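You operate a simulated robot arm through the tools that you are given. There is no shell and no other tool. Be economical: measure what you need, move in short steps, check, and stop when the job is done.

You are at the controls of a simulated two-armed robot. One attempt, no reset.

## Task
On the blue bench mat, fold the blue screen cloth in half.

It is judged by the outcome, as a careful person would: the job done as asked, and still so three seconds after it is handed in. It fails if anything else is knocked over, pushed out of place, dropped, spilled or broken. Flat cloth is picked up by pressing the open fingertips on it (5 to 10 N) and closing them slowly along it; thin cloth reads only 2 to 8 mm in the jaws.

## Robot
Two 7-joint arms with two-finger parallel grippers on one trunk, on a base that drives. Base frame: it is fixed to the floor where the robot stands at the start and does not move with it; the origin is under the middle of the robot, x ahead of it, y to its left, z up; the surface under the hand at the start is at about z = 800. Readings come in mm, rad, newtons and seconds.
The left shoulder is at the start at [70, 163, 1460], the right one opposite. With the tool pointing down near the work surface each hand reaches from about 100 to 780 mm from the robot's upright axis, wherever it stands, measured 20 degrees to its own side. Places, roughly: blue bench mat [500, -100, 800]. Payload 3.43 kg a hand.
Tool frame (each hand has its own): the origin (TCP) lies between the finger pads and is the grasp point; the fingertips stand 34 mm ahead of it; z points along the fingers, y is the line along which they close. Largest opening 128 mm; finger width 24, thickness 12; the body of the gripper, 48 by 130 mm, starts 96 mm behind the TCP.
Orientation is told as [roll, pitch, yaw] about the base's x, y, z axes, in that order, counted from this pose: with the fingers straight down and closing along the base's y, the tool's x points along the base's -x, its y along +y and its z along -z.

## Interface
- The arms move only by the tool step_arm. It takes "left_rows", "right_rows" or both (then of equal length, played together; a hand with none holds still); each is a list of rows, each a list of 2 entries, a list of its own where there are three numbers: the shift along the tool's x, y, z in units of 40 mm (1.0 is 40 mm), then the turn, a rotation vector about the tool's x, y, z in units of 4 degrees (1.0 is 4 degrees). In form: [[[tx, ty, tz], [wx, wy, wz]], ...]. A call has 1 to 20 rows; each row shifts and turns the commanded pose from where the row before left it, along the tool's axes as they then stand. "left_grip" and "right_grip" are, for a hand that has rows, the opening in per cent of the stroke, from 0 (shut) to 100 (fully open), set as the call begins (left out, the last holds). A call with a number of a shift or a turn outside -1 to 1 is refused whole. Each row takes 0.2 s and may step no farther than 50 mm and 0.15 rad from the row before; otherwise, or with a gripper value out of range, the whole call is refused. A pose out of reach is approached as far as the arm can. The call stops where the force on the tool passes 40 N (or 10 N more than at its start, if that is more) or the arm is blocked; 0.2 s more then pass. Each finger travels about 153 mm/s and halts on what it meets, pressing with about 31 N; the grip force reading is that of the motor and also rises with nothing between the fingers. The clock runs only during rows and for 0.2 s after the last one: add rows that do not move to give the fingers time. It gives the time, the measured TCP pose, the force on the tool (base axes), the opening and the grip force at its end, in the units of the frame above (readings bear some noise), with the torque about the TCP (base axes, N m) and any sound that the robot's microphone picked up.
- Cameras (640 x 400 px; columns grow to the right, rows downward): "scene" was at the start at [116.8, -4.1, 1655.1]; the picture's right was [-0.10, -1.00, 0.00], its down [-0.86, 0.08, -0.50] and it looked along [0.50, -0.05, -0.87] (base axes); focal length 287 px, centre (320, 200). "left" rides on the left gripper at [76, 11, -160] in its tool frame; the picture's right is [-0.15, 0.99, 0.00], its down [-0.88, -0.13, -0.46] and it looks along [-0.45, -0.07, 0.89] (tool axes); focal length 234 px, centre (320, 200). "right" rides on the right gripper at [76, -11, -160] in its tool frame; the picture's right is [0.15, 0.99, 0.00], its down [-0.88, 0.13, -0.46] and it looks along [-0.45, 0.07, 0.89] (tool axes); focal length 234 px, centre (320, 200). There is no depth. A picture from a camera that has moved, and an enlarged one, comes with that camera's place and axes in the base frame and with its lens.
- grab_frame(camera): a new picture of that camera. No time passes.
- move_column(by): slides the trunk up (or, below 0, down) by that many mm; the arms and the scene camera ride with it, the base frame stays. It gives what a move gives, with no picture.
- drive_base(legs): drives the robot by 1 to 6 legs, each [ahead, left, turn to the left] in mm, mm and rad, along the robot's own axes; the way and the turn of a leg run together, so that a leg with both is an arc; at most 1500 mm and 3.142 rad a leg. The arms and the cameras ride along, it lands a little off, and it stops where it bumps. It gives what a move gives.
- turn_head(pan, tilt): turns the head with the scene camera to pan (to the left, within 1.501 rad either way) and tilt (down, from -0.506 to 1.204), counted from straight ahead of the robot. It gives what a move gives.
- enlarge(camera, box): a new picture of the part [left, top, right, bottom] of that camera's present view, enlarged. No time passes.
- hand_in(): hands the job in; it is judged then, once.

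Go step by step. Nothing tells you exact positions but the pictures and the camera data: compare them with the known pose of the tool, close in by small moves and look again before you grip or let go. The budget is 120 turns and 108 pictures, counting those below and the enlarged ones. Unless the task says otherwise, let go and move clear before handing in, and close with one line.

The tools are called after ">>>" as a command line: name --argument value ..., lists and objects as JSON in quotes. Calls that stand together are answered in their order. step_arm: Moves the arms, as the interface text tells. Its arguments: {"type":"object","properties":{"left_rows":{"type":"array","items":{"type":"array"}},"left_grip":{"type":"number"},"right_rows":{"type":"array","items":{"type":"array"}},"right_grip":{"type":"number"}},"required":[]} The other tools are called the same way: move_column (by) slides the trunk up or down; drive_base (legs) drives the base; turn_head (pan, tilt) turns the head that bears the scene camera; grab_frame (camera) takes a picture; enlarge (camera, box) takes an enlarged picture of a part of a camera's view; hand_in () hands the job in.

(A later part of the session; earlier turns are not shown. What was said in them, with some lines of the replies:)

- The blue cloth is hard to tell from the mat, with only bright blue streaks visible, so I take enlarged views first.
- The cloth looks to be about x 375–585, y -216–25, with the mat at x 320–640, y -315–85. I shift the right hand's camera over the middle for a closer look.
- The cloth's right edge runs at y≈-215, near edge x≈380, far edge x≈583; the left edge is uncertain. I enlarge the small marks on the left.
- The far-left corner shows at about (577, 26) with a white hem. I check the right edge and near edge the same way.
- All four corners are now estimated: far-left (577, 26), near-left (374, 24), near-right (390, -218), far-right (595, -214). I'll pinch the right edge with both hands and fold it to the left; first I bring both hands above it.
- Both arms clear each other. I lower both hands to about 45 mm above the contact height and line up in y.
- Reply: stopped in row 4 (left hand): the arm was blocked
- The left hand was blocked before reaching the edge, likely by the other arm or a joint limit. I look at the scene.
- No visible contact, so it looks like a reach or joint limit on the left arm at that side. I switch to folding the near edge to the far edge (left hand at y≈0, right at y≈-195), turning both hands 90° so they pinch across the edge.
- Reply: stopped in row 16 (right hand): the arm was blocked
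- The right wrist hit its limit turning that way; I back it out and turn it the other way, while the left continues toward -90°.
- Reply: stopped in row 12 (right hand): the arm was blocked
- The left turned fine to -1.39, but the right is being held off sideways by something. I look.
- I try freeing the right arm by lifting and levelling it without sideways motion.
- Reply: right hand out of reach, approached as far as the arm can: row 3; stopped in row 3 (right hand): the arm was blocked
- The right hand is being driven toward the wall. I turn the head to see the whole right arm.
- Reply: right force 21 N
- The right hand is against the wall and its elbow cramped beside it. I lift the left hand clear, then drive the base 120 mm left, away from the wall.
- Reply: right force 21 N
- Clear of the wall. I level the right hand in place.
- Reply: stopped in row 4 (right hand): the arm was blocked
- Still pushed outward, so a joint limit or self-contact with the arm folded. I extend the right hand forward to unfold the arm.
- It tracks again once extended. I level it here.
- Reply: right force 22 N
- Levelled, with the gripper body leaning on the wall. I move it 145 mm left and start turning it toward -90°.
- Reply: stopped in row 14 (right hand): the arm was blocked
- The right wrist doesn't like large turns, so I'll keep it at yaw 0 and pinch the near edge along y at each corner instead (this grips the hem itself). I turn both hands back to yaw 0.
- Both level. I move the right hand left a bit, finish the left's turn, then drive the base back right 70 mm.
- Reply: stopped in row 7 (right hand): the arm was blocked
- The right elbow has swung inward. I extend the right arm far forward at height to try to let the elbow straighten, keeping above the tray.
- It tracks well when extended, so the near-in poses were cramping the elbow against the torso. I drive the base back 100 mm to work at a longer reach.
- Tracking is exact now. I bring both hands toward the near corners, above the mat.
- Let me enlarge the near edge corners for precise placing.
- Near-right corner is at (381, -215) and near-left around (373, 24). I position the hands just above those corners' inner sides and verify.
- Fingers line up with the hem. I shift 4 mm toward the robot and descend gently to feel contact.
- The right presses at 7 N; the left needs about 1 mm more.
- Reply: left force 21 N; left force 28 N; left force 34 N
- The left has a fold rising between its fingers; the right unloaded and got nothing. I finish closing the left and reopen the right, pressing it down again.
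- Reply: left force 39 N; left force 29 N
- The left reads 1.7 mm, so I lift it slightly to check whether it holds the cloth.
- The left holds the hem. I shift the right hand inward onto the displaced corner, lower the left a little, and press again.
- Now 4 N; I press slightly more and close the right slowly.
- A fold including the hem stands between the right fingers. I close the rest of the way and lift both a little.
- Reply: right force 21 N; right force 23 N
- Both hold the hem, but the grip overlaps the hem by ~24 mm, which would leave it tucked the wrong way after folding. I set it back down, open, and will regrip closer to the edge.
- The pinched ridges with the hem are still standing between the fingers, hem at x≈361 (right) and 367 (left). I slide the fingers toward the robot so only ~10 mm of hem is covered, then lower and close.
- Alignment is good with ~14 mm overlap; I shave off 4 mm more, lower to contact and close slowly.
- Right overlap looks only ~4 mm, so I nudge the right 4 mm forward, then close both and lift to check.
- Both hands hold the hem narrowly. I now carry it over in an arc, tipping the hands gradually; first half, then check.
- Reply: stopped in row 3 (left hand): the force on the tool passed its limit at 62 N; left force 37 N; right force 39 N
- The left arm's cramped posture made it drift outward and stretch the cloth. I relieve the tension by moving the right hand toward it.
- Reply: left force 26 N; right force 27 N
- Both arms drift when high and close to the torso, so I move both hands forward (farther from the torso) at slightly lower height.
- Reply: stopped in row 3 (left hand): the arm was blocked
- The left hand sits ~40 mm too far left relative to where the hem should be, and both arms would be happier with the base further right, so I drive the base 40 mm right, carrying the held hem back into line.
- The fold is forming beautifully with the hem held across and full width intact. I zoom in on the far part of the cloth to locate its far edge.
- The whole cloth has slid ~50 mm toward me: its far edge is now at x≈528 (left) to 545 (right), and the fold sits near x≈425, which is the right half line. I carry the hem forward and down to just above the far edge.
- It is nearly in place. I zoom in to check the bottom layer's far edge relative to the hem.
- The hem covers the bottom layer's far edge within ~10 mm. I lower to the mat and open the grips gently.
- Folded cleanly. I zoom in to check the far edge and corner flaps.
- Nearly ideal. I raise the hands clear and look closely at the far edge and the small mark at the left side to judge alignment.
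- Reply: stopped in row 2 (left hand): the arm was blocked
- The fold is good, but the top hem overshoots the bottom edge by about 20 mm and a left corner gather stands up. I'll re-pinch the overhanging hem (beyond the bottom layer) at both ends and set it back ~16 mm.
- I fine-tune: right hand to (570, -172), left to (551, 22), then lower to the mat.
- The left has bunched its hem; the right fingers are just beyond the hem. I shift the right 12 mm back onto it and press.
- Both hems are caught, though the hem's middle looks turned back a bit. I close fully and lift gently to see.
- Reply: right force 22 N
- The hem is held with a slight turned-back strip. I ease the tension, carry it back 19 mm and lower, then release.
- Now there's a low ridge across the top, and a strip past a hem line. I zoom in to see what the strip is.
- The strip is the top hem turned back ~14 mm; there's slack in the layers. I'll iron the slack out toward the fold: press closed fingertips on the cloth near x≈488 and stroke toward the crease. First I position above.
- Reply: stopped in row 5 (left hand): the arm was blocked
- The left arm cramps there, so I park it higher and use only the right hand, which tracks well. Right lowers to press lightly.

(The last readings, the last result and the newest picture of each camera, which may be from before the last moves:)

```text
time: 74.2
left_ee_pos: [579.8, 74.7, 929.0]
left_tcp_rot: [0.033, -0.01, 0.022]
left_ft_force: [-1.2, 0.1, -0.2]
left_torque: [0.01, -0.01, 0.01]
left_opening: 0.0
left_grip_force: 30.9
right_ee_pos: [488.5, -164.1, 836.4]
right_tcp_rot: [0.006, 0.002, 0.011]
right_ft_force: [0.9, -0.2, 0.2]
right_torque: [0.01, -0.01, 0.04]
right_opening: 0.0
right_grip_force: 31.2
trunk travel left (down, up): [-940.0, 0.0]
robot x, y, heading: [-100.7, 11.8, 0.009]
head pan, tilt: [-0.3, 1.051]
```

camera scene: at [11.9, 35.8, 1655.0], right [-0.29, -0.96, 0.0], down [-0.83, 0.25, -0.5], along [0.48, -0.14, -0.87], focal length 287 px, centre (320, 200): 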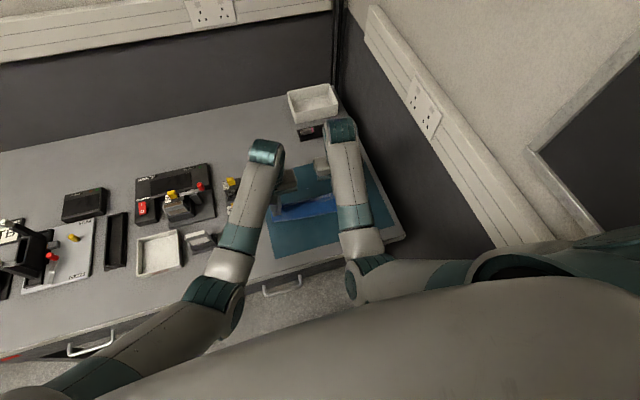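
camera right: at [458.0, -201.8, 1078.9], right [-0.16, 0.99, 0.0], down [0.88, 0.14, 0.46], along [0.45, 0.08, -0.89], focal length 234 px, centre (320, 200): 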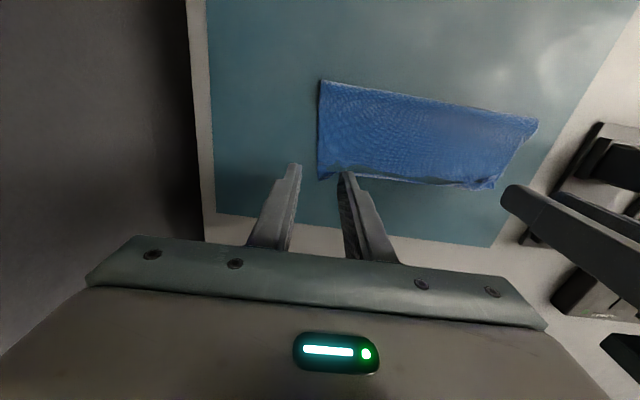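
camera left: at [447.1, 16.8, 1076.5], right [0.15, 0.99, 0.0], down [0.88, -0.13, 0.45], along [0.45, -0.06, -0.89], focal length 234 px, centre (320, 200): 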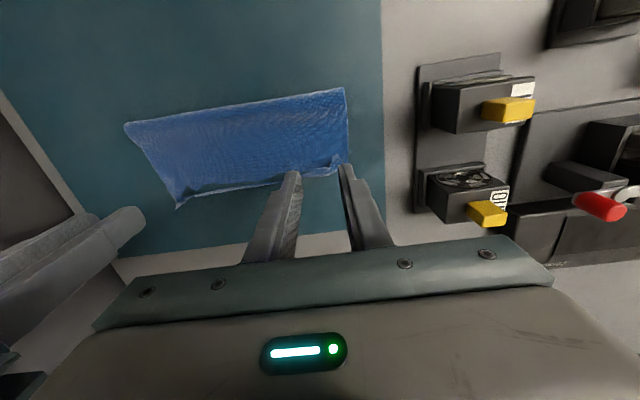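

>>> step_arm --right_rows '[[[0, 0, 0.05], [0, 0, 0]], [[0, 0, 0], [0, 0, 0]]]'

>>> step_arm --right_rows '[[[0.15, 0, 0], [0, 0, 0]], [[0.15, 0, 0], [0, 0, 0]], [[0.15, 0, 0], [0, 0, 0]], [[0, 0, 0], [0, 0, 0]]]'

>>> grab_frame --camera "right"

>>> enlarge --camera "left" --box '[60, 0, 380, 200]'

```text
time: 74.8
left_ee_pos: [578.9, 74.2, 927.2]
left_tcp_rot: [0.035, -0.01, 0.022]
left_ft_force: [-0.4, 0.4, 0.6]
left_torque: [-0.02, -0.01, -0.02]
left_opening: 0.1
left_grip_force: 31.0
right_ee_pos: [488.7, -164.2, 836.0]
right_tcp_rot: [0.005, 0.001, 0.011]
right_ft_force: [-0.3, -0.6, 4.7]
right_torque: [-0.03, 0.0, 0.0]
right_opening: 0.0
right_grip_force: 31.0
trunk travel left (down, up): [-940.0, 0.0]
robot x, y, heading: [-100.2, 14.5, 0.008]
head pan, tilt: [-0.3, 1.051]
```

```text
time: 75.8
left_ee_pos: [579.3, 73.6, 928.2]
left_tcp_rot: [0.036, -0.011, 0.024]
left_ft_force: [0.1, 0.2, -0.3]
left_torque: [0.02, 0.01, -0.01]
left_opening: 0.0
left_grip_force: 30.4
right_ee_pos: [472.9, -164.6, 835.5]
right_tcp_rot: [0.006, 0.001, 0.009]
right_ft_force: [1.1, -0.4, 3.8]
right_torque: [0.02, -0.03, 0.02]
right_opening: 0.2
right_grip_force: 31.0
trunk travel left (down, up): [-940.0, 0.0]
robot x, y, heading: [-99.2, 12.1, 0.01]
head pan, tilt: [-0.3, 1.051]
```

```text
20 pictures are left
camera right: at [397.5, -177.3, 996.0], right [-0.16, 0.99, 0.01], down [0.88, 0.14, 0.46], along [0.45, 0.08, -0.89], focal length 234 px, centre (320, 200)
```

right: 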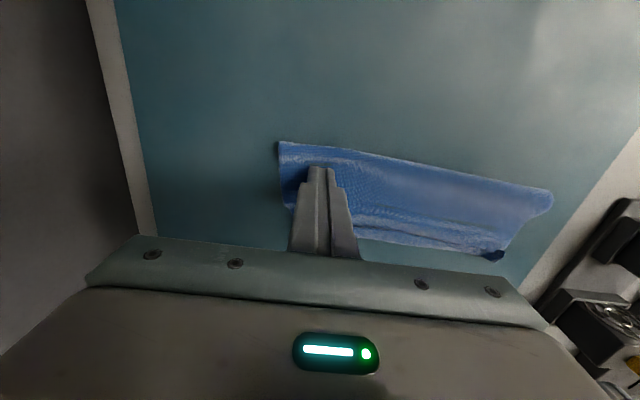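

```text
2.00 times, centred on (220, 100) of left
camera zoom: at [502.4, 76.7, 1087.7], right [0.12, 0.99, 0.04], down [0.88, -0.13, 0.46], along [0.46, -0.03, -0.89], focal length 468 px, centre (520, 400)
```

zoom: 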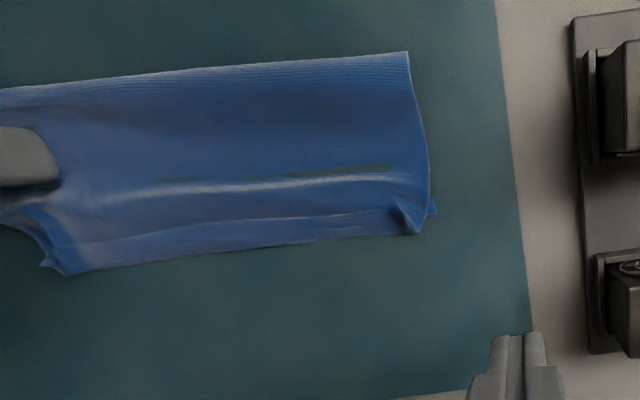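

The stroke is slowly working the crease toward me without harm. I continue it and repeat strokes at the middle and left with the right hand.

>>> step_arm --right_rows '[[[0.15, 0, 0], [0, 0, 0]], [[0.15, 0, 0], [0, 0, 0]], [[0.1, 0, 0], [0, 0, 0]], [[0, 0, -0.6], [0, 0, 0]], [[-0.5, 0.9, 0], [0, 0, 0]], [[-0.5, 0.9, 0], [0, 0, 0]], [[0, 0, 0.3], [0, 0, 0]], [[0, 0, 0.3], [0, 0, 0]], [[0.15, 0, 0], [0, 0, 0]], [[0.15, 0, 0], [0, 0, 0]], [[0.15, 0, 0], [0, 0, 0]], [[0.15, 0, 0], [0, 0, 0]], [[0.15, 0, 0], [0, 0, 0]], [[0.15, 0, 0], [0, 0, 0]], [[0, 0, 0], [0, 0, 0]]]'

>>> enlarge --camera "left" --box '[60, 0, 380, 200]'

```text
time: 79.0
left_ee_pos: [579.0, 76.0, 927.7]
left_tcp_rot: [0.036, -0.01, 0.021]
left_ft_force: [0.3, -0.4, -0.5]
left_torque: [0.01, 0.02, 0.0]
left_opening: 0.0
left_grip_force: 30.9
right_ee_pos: [468.0, -103.6, 838.5]
right_tcp_rot: [-0.009, -0.008, 0.004]
right_ft_force: [0.7, -0.4, 0.0]
right_torque: [0.01, 0.0, 0.01]
right_opening: 0.2
right_grip_force: 31.0
trunk travel left (down, up): [-940.0, 0.0]
robot x, y, heading: [-102.5, 13.3, 0.01]
head pan, tilt: [-0.3, 1.051]
```

```text
2.00 times, centred on (220, 100) of left
camera zoom: at [502.5, 76.7, 1087.6], right [0.12, 0.99, 0.04], down [0.88, -0.13, 0.46], along [0.46, -0.03, -0.89], focal length 468 px, centre (520, 400)
```

zoom: 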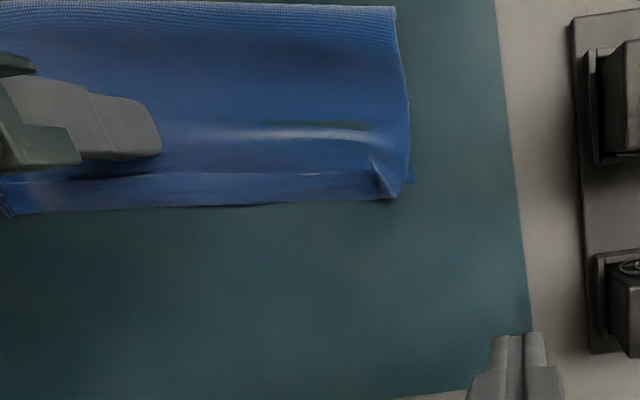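

The cloth slid slightly as a whole, with the ridge a bit reduced. I lift the right hand away and look at the overall result.

>>> step_arm --right_rows '[[[0, 0, -0.8], [0, 0, 0]], [[-0.2, -0.9, -0.3], [0, 0, 0]], [[-0.2, -0.9, -0.3], [0.1, 0.1, 0]], [[-0.2, -0.9, 0], [0, 0, 0]]]'

>>> enlarge --camera "right" --box '[300, 0, 620, 200]'

>>> enlarge --camera "left" --box '[40, 0, 360, 200]'

```text
time: 80.0
left_ee_pos: [579.6, 73.8, 928.8]
left_tcp_rot: [0.035, -0.009, 0.022]
left_ft_force: [0.8, 0.0, 0.1]
left_torque: [0.02, -0.03, 0.02]
left_opening: 0.2
left_grip_force: 30.6
right_ee_pos: [486.5, -202.0, 892.5]
right_tcp_rot: [-0.001, 0.011, 0.011]
right_ft_force: [0.8, 0.2, 0.2]
right_torque: [-0.06, 0.01, -0.03]
right_opening: 0.0
right_grip_force: 31.1
trunk travel left (down, up): [-940.0, 0.0]
robot x, y, heading: [-101.6, 13.0, 0.005]
head pan, tilt: [-0.3, 1.051]
```

```text
2.00 times, centred on (460, 100) of right
camera zoom: at [413.2, -213.7, 1053.4], right [-0.16, 0.99, 0.0], down [0.88, 0.14, 0.45], along [0.44, 0.07, -0.89], focal length 468 px, centre (40, 400)
```

zoom: 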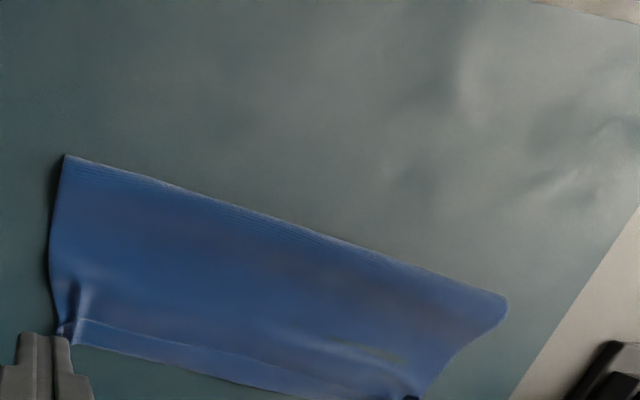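

```text
2.00 times, centred on (200, 100) of left
camera zoom: at [502.6, 75.9, 1087.6], right [0.12, 0.99, 0.04], down [0.88, -0.13, 0.46], along [0.46, -0.02, -0.89], focal length 468 px, centre (560, 400)
```

zoom: 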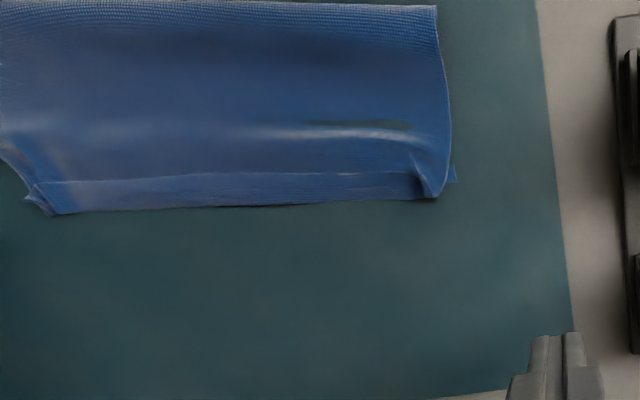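

The cloth is now a neat half-size rectangle, hem lying along the far edge within ~10 mm. I raise both hands clear and check the whole bench once.

>>> step_arm --right_rows '[[[-0.4, -0.3, -0.7], [0, 0, 0]], [[-0.4, -0.3, -0.7], [0, 0, 0]], [[-0.4, -0.2, -0.3], [0, 0, 0]]]' --left_rows '[[[-0.6, 0.2, -0.6], [0, 0, 0]], [[-0.6, 0.2, -0.6], [0, 0, 0]], [[-0.6, 0.2, -0.6], [0, 0, 0]]]'

>>> turn_head --pan -0.096 --tilt 1.0

>>> grab_frame --camera "scene"

>>> enlarge --camera "scene" --box '[250, 150, 430, 270]'

```text
time: 80.8
left_ee_pos: [649.8, 98.0, 999.9]
left_tcp_rot: [0.034, -0.009, 0.023]
left_ft_force: [0.4, 0.2, 0.6]
left_torque: [0.03, -0.01, 0.0]
left_opening: 0.0
left_grip_force: 30.9
right_ee_pos: [534.8, -232.1, 960.6]
right_tcp_rot: [0.002, 0.011, 0.011]
right_ft_force: [0.8, 0.8, -0.1]
right_torque: [-0.02, 0.0, -0.02]
right_opening: 0.0
right_grip_force: 31.1
trunk travel left (down, up): [-940.0, 0.0]
robot x, y, heading: [-100.7, 12.0, 0.01]
head pan, tilt: [-0.3, 1.051]
```

```text
time: 81.5
left_ee_pos: [649.2, 96.8, 1000.2]
left_tcp_rot: [0.035, -0.011, 0.022]
left_ft_force: [-0.5, -0.4, 0.1]
left_torque: [0.02, -0.02, -0.01]
left_opening: 0.0
left_grip_force: 31.0
right_ee_pos: [532.5, -233.2, 959.4]
right_tcp_rot: [-0.001, 0.009, 0.01]
right_ft_force: [-0.6, 0.6, 0.5]
right_torque: [0.0, -0.02, -0.03]
right_opening: 0.0
right_grip_force: 31.5
trunk travel left (down, up): [-940.0, 0.0]
robot x, y, heading: [-99.1, 13.6, 0.015]
head pan, tilt: [-0.096, 1.0]
```

```text
15 pictures are left
camera scene: at [18.9, 10.0, 1658.4], right [-0.09, -1.0, 0.0], down [-0.84, 0.07, -0.54], along [0.54, -0.05, -0.84], focal length 287 px, centre (320, 200)
```

scene: 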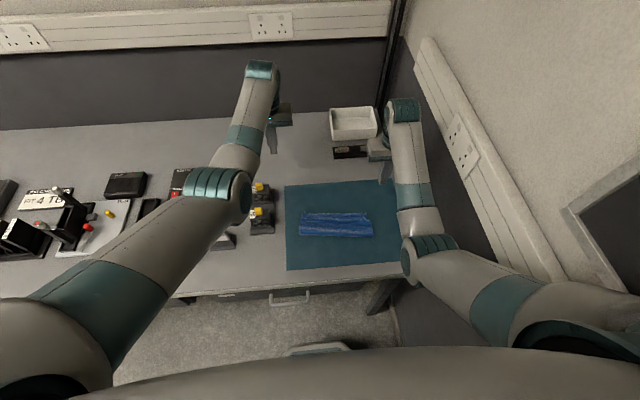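

```text
3.33 times, centred on (340, 210) of scene
camera zoom: at [18.9, 10.0, 1658.4], right [-0.09, -1.0, 0.0], down [-0.84, 0.07, -0.54], along [0.54, -0.05, -0.84], focal length 957 px, centre (253, 167)
```

zoom: 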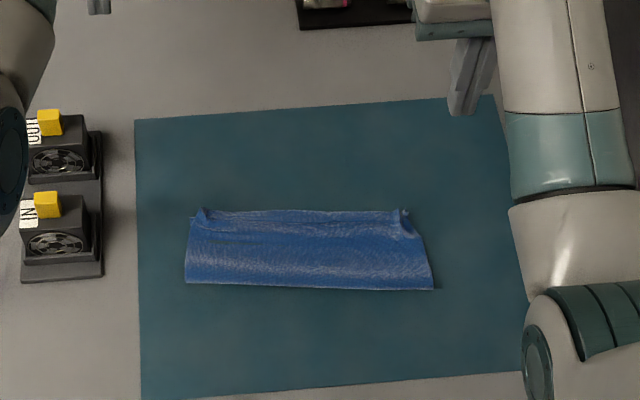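

The fold holds and nothing else has moved. The top's right corner is gathered ~20 mm inward, so I'll try one gentle fix: pinch that curl and draw it outward.

>>> step_arm --right_rows '[[[0.15, 0.3, 0.6], [0, 0, 0]], [[0.15, 0.3, 0.6], [0, 0, 0]], [[0.15, 0.3, 0.6], [0, 0, 0]], [[0.15, 0.2, 0.4], [0, 0, 0]], [[0, 0, 0], [0, 0, 0]]]' --right_grip 22

>>> enlarge --camera "right" --box '[240, 80, 440, 205]'

```text
time: 82.7
left_ee_pos: [649.0, 97.7, 1000.9]
left_tcp_rot: [0.036, -0.011, 0.022]
left_ft_force: [0.3, 0.2, -0.4]
left_torque: [-0.02, -0.03, -0.03]
left_opening: 0.0
left_grip_force: 31.0
right_ee_pos: [509.5, -186.2, 871.3]
right_tcp_rot: [0.0, 0.008, 0.011]
right_ft_force: [0.0, -0.3, 0.5]
right_torque: [0.01, 0.0, -0.01]
right_opening: 28.2
right_grip_force: 0.1
trunk travel left (down, up): [-940.0, 0.0]
robot x, y, heading: [-103.3, 12.5, 0.003]
head pan, tilt: [-0.096, 1.0]
```

```text
3.20 times, centred on (340, 142) of right
camera zoom: at [434.6, -199.1, 1033.1], right [-0.16, 0.99, 0.0], down [0.88, 0.14, 0.45], along [0.44, 0.07, -0.89], focal length 749 px, centre (256, 384)
```

zoom: 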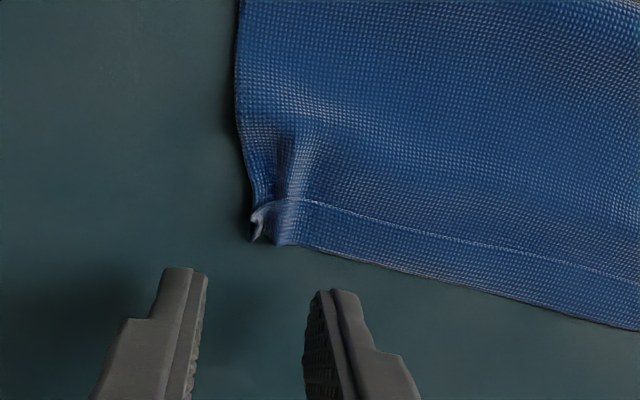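

The curl is at about (492, -187). I move 9 mm back, lower over it and pinch.

>>> step_arm --right_rows '[[[0.24, 0, 0], [0, 0, 0]], [[0, 0, 0.4], [0, 0, 0]], [[0, 0, 0.4], [0, 0, 0]], [[0, 0, 0.04], [0, 0, 0]], [[0, 0, 0], [0, 0, 0]]]'

>>> step_arm --right_rows '[[[0, 0, 0], [0, 0, 0]], [[0, 0, 0], [0, 0, 0]], [[0, 0, 0], [0, 0, 0]]]' --right_grip 8

>>> step_arm --right_rows '[[[0, 0, 0], [0, 0, 0]], [[0, 0, 0], [0, 0, 0]], [[0, 0, 0], [0, 0, 0]], [[0, -0.1, -0.2], [0, 0, 0]], [[0, -0.1, -0.1], [0, 0, 0]], [[0, 0, 0], [0, 0, 0]]]' --right_grip 0

>>> enlarge --camera "right" --box '[240, 80, 440, 205]'

```text
time: 83.9
left_ee_pos: [649.6, 97.8, 1001.0]
left_tcp_rot: [0.035, -0.011, 0.021]
left_ft_force: [0.3, 0.2, -0.3]
left_torque: [0.02, 0.01, 0.01]
left_opening: 0.0
left_grip_force: 31.0
right_ee_pos: [499.1, -188.3, 837.6]
right_tcp_rot: [0.0, 0.011, 0.009]
right_ft_force: [-0.3, 0.2, 0.0]
right_torque: [-0.02, 0.02, -0.02]
right_opening: 28.3
right_grip_force: 0.1
trunk travel left (down, up): [-940.0, 0.0]
robot x, y, heading: [-103.5, 14.6, 0.01]
head pan, tilt: [-0.096, 1.0]
```

```text
time: 84.7
left_ee_pos: [649.0, 98.9, 1001.3]
left_tcp_rot: [0.034, -0.011, 0.024]
left_ft_force: [-1.0, -0.9, -0.1]
left_torque: [0.01, -0.01, -0.04]
left_opening: 0.0
left_grip_force: 31.7
right_ee_pos: [499.2, -188.2, 837.4]
right_tcp_rot: [-0.001, 0.01, 0.011]
right_ft_force: [0.8, -0.2, 0.2]
right_torque: [0.05, 0.01, -0.01]
right_opening: 10.2
right_grip_force: 0.0
trunk travel left (down, up): [-940.0, 0.0]
robot x, y, heading: [-97.7, 13.4, 0.011]
head pan, tilt: [-0.096, 1.0]
```

```text
time: 86.1
left_ee_pos: [648.9, 98.3, 1001.2]
left_tcp_rot: [0.033, -0.009, 0.023]
left_ft_force: [0.5, 0.6, 0.4]
left_torque: [0.0, 0.01, -0.02]
left_opening: 0.1
left_grip_force: 30.9
right_ee_pos: [497.6, -195.4, 850.1]
right_tcp_rot: [-0.002, 0.009, 0.01]
right_ft_force: [0.2, 0.4, -0.3]
right_torque: [0.01, 0.0, 0.01]
right_opening: 2.4
right_grip_force: 31.2
trunk travel left (down, up): [-940.0, 0.0]
robot x, y, heading: [-102.0, 15.3, 0.005]
head pan, tilt: [-0.096, 1.0]
```

```text
3.20 times, centred on (340, 142) of right
camera zoom: at [424.7, -206.8, 1011.4], right [-0.16, 0.99, 0.0], down [0.88, 0.14, 0.45], along [0.44, 0.07, -0.89], focal length 749 px, centre (256, 384)
```

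zoom: 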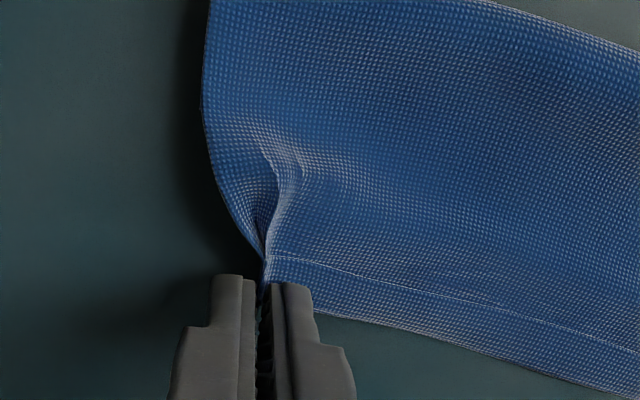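

It holds the corner. I draw it outward ~14 mm and slightly forward, lower it and release.

>>> step_arm --right_rows '[[[-0.05, -0.12, 0], [0, 0, 0]], [[-0.05, -0.12, 0], [0, 0, 0]], [[-0.05, -0.12, 0.1], [0, 0, 0]], [[0, 0, 0.2], [0, 0, 0]], [[0, 0, 0], [0, 0, 0]]]'

>>> step_arm --right_rows '[[[0, 0, 0], [0, 0, 0]], [[0, 0, 0], [0, 0, 0]], [[0, 0, 0], [0, 0, 0]]]' --right_grip 12

>>> step_arm --right_rows '[[[0, 0, 0], [0, 0, 0]], [[0, 0, -0.4], [0, 0, 0]], [[-0.2, 0, -0.8], [0, 0, 0]]]' --right_grip 28

>>> enlarge --camera "right" --box '[240, 20, 560, 220]'

```text
time: 87.3
left_ee_pos: [649.4, 98.6, 1001.4]
left_tcp_rot: [0.036, -0.011, 0.023]
left_ft_force: [-0.5, 0.1, -0.6]
left_torque: [-0.01, 0.03, 0.02]
left_opening: 0.0
left_grip_force: 31.0
right_ee_pos: [501.8, -211.7, 836.8]
right_tcp_rot: [-0.001, 0.009, 0.01]
right_ft_force: [-0.6, 0.0, 2.5]
right_torque: [0.03, 0.01, -0.02]
right_opening: 2.5
right_grip_force: 31.0
trunk travel left (down, up): [-940.0, 0.0]
robot x, y, heading: [-102.0, 11.2, 0.01]
head pan, tilt: [-0.096, 1.0]
```

```text
time: 88.1
left_ee_pos: [649.7, 96.9, 1000.0]
left_tcp_rot: [0.034, -0.011, 0.023]
left_ft_force: [0.2, -0.8, 0.1]
left_torque: [-0.04, -0.02, 0.01]
left_opening: 0.0
left_grip_force: 31.4
right_ee_pos: [503.2, -211.2, 836.6]
right_tcp_rot: [0.0, 0.008, 0.01]
right_ft_force: [-1.0, 0.6, 0.6]
right_torque: [-0.03, 0.04, -0.01]
right_opening: 15.2
right_grip_force: 0.0
trunk travel left (down, up): [-940.0, 0.0]
robot x, y, heading: [-99.8, 12.3, 0.01]
head pan, tilt: [-0.096, 1.0]
```

```text
time: 88.9
left_ee_pos: [649.3, 98.3, 1001.6]
left_tcp_rot: [0.034, -0.01, 0.023]
left_ft_force: [0.7, 0.0, 0.3]
left_torque: [0.0, -0.01, 0.02]
left_opening: 0.0
left_grip_force: 30.8
right_ee_pos: [512.1, -210.8, 885.0]
right_tcp_rot: [-0.003, 0.011, 0.01]
right_ft_force: [0.6, 0.0, 0.5]
right_torque: [0.03, -0.01, 0.01]
right_opening: 35.6
right_grip_force: 0.0
trunk travel left (down, up): [-940.0, 0.0]
robot x, y, heading: [-99.8, 12.3, 0.007]
head pan, tilt: [-0.096, 1.0]
```

```text
2.00 times, centred on (400, 120) of right
camera zoom: at [438.8, -224.0, 1046.0], right [-0.16, 0.99, 0.0], down [0.88, 0.14, 0.45], along [0.44, 0.07, -0.89], focal length 468 px, centre (160, 360)
```

zoom: 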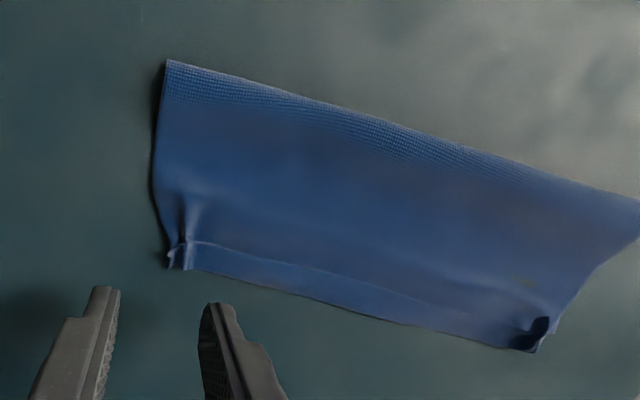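

The right corner now lies nearly straight with the side. I raise the right hand clear, take one last look, and then hand in.

>>> step_arm --right_rows '[[[-0.3, -0.2, -0.8], [0, 0, 0]], [[-0.3, -0.2, -0.8], [0, 0, 0]], [[0, 0, 0], [0, 0, 0]]]'

>>> enlarge --camera "scene" --box '[150, 80, 430, 280]'

```text
time: 89.7
left_ee_pos: [649.9, 96.8, 1001.3]
left_tcp_rot: [0.036, -0.01, 0.023]
left_ft_force: [-0.6, 0.5, 0.0]
left_torque: [0.0, -0.04, -0.03]
left_opening: 0.3
left_grip_force: 31.2
right_ee_pos: [534.9, -227.9, 950.0]
right_tcp_rot: [-0.002, 0.008, 0.01]
right_ft_force: [0.2, -0.4, 0.9]
right_torque: [0.03, 0.0, 0.02]
right_opening: 36.4
right_grip_force: 0.1
trunk travel left (down, up): [-940.0, 0.0]
robot x, y, heading: [-102.8, 16.3, 0.007]
head pan, tilt: [-0.096, 1.0]
```

```text
2.00 times, centred on (290, 180) of scene
camera zoom: at [18.7, 10.0, 1658.4], right [-0.09, -1.0, 0.0], down [-0.84, 0.07, -0.54], along [0.54, -0.05, -0.84], focal length 574 px, centre (380, 240)
```

zoom: 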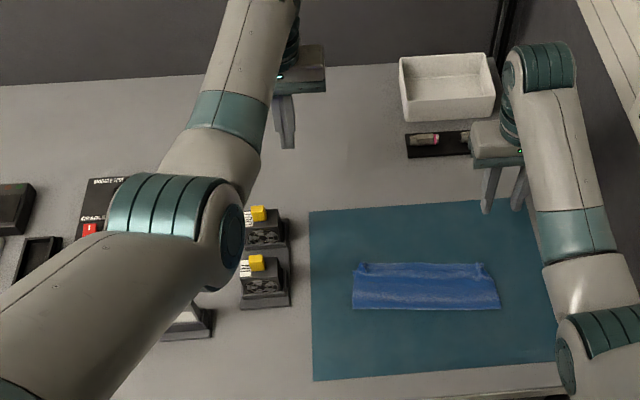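

The cloth lies folded in half on the mat, the hands are clear of it, and I see nothing else on the bench out of place. I hand it in.

>>> hand_in

```text
The job is handed in.
```

The blue screen cloth is folded in half on the blue mat, near edge over far edge, with both hands clear and nothing else on the bench seen out of place. It is not perfectly neat: about 14 mm of the top hem is turned back, a slight ridge runs across the top, the edges match to roughly 10 mm, and the left corner is still slightly gathered.
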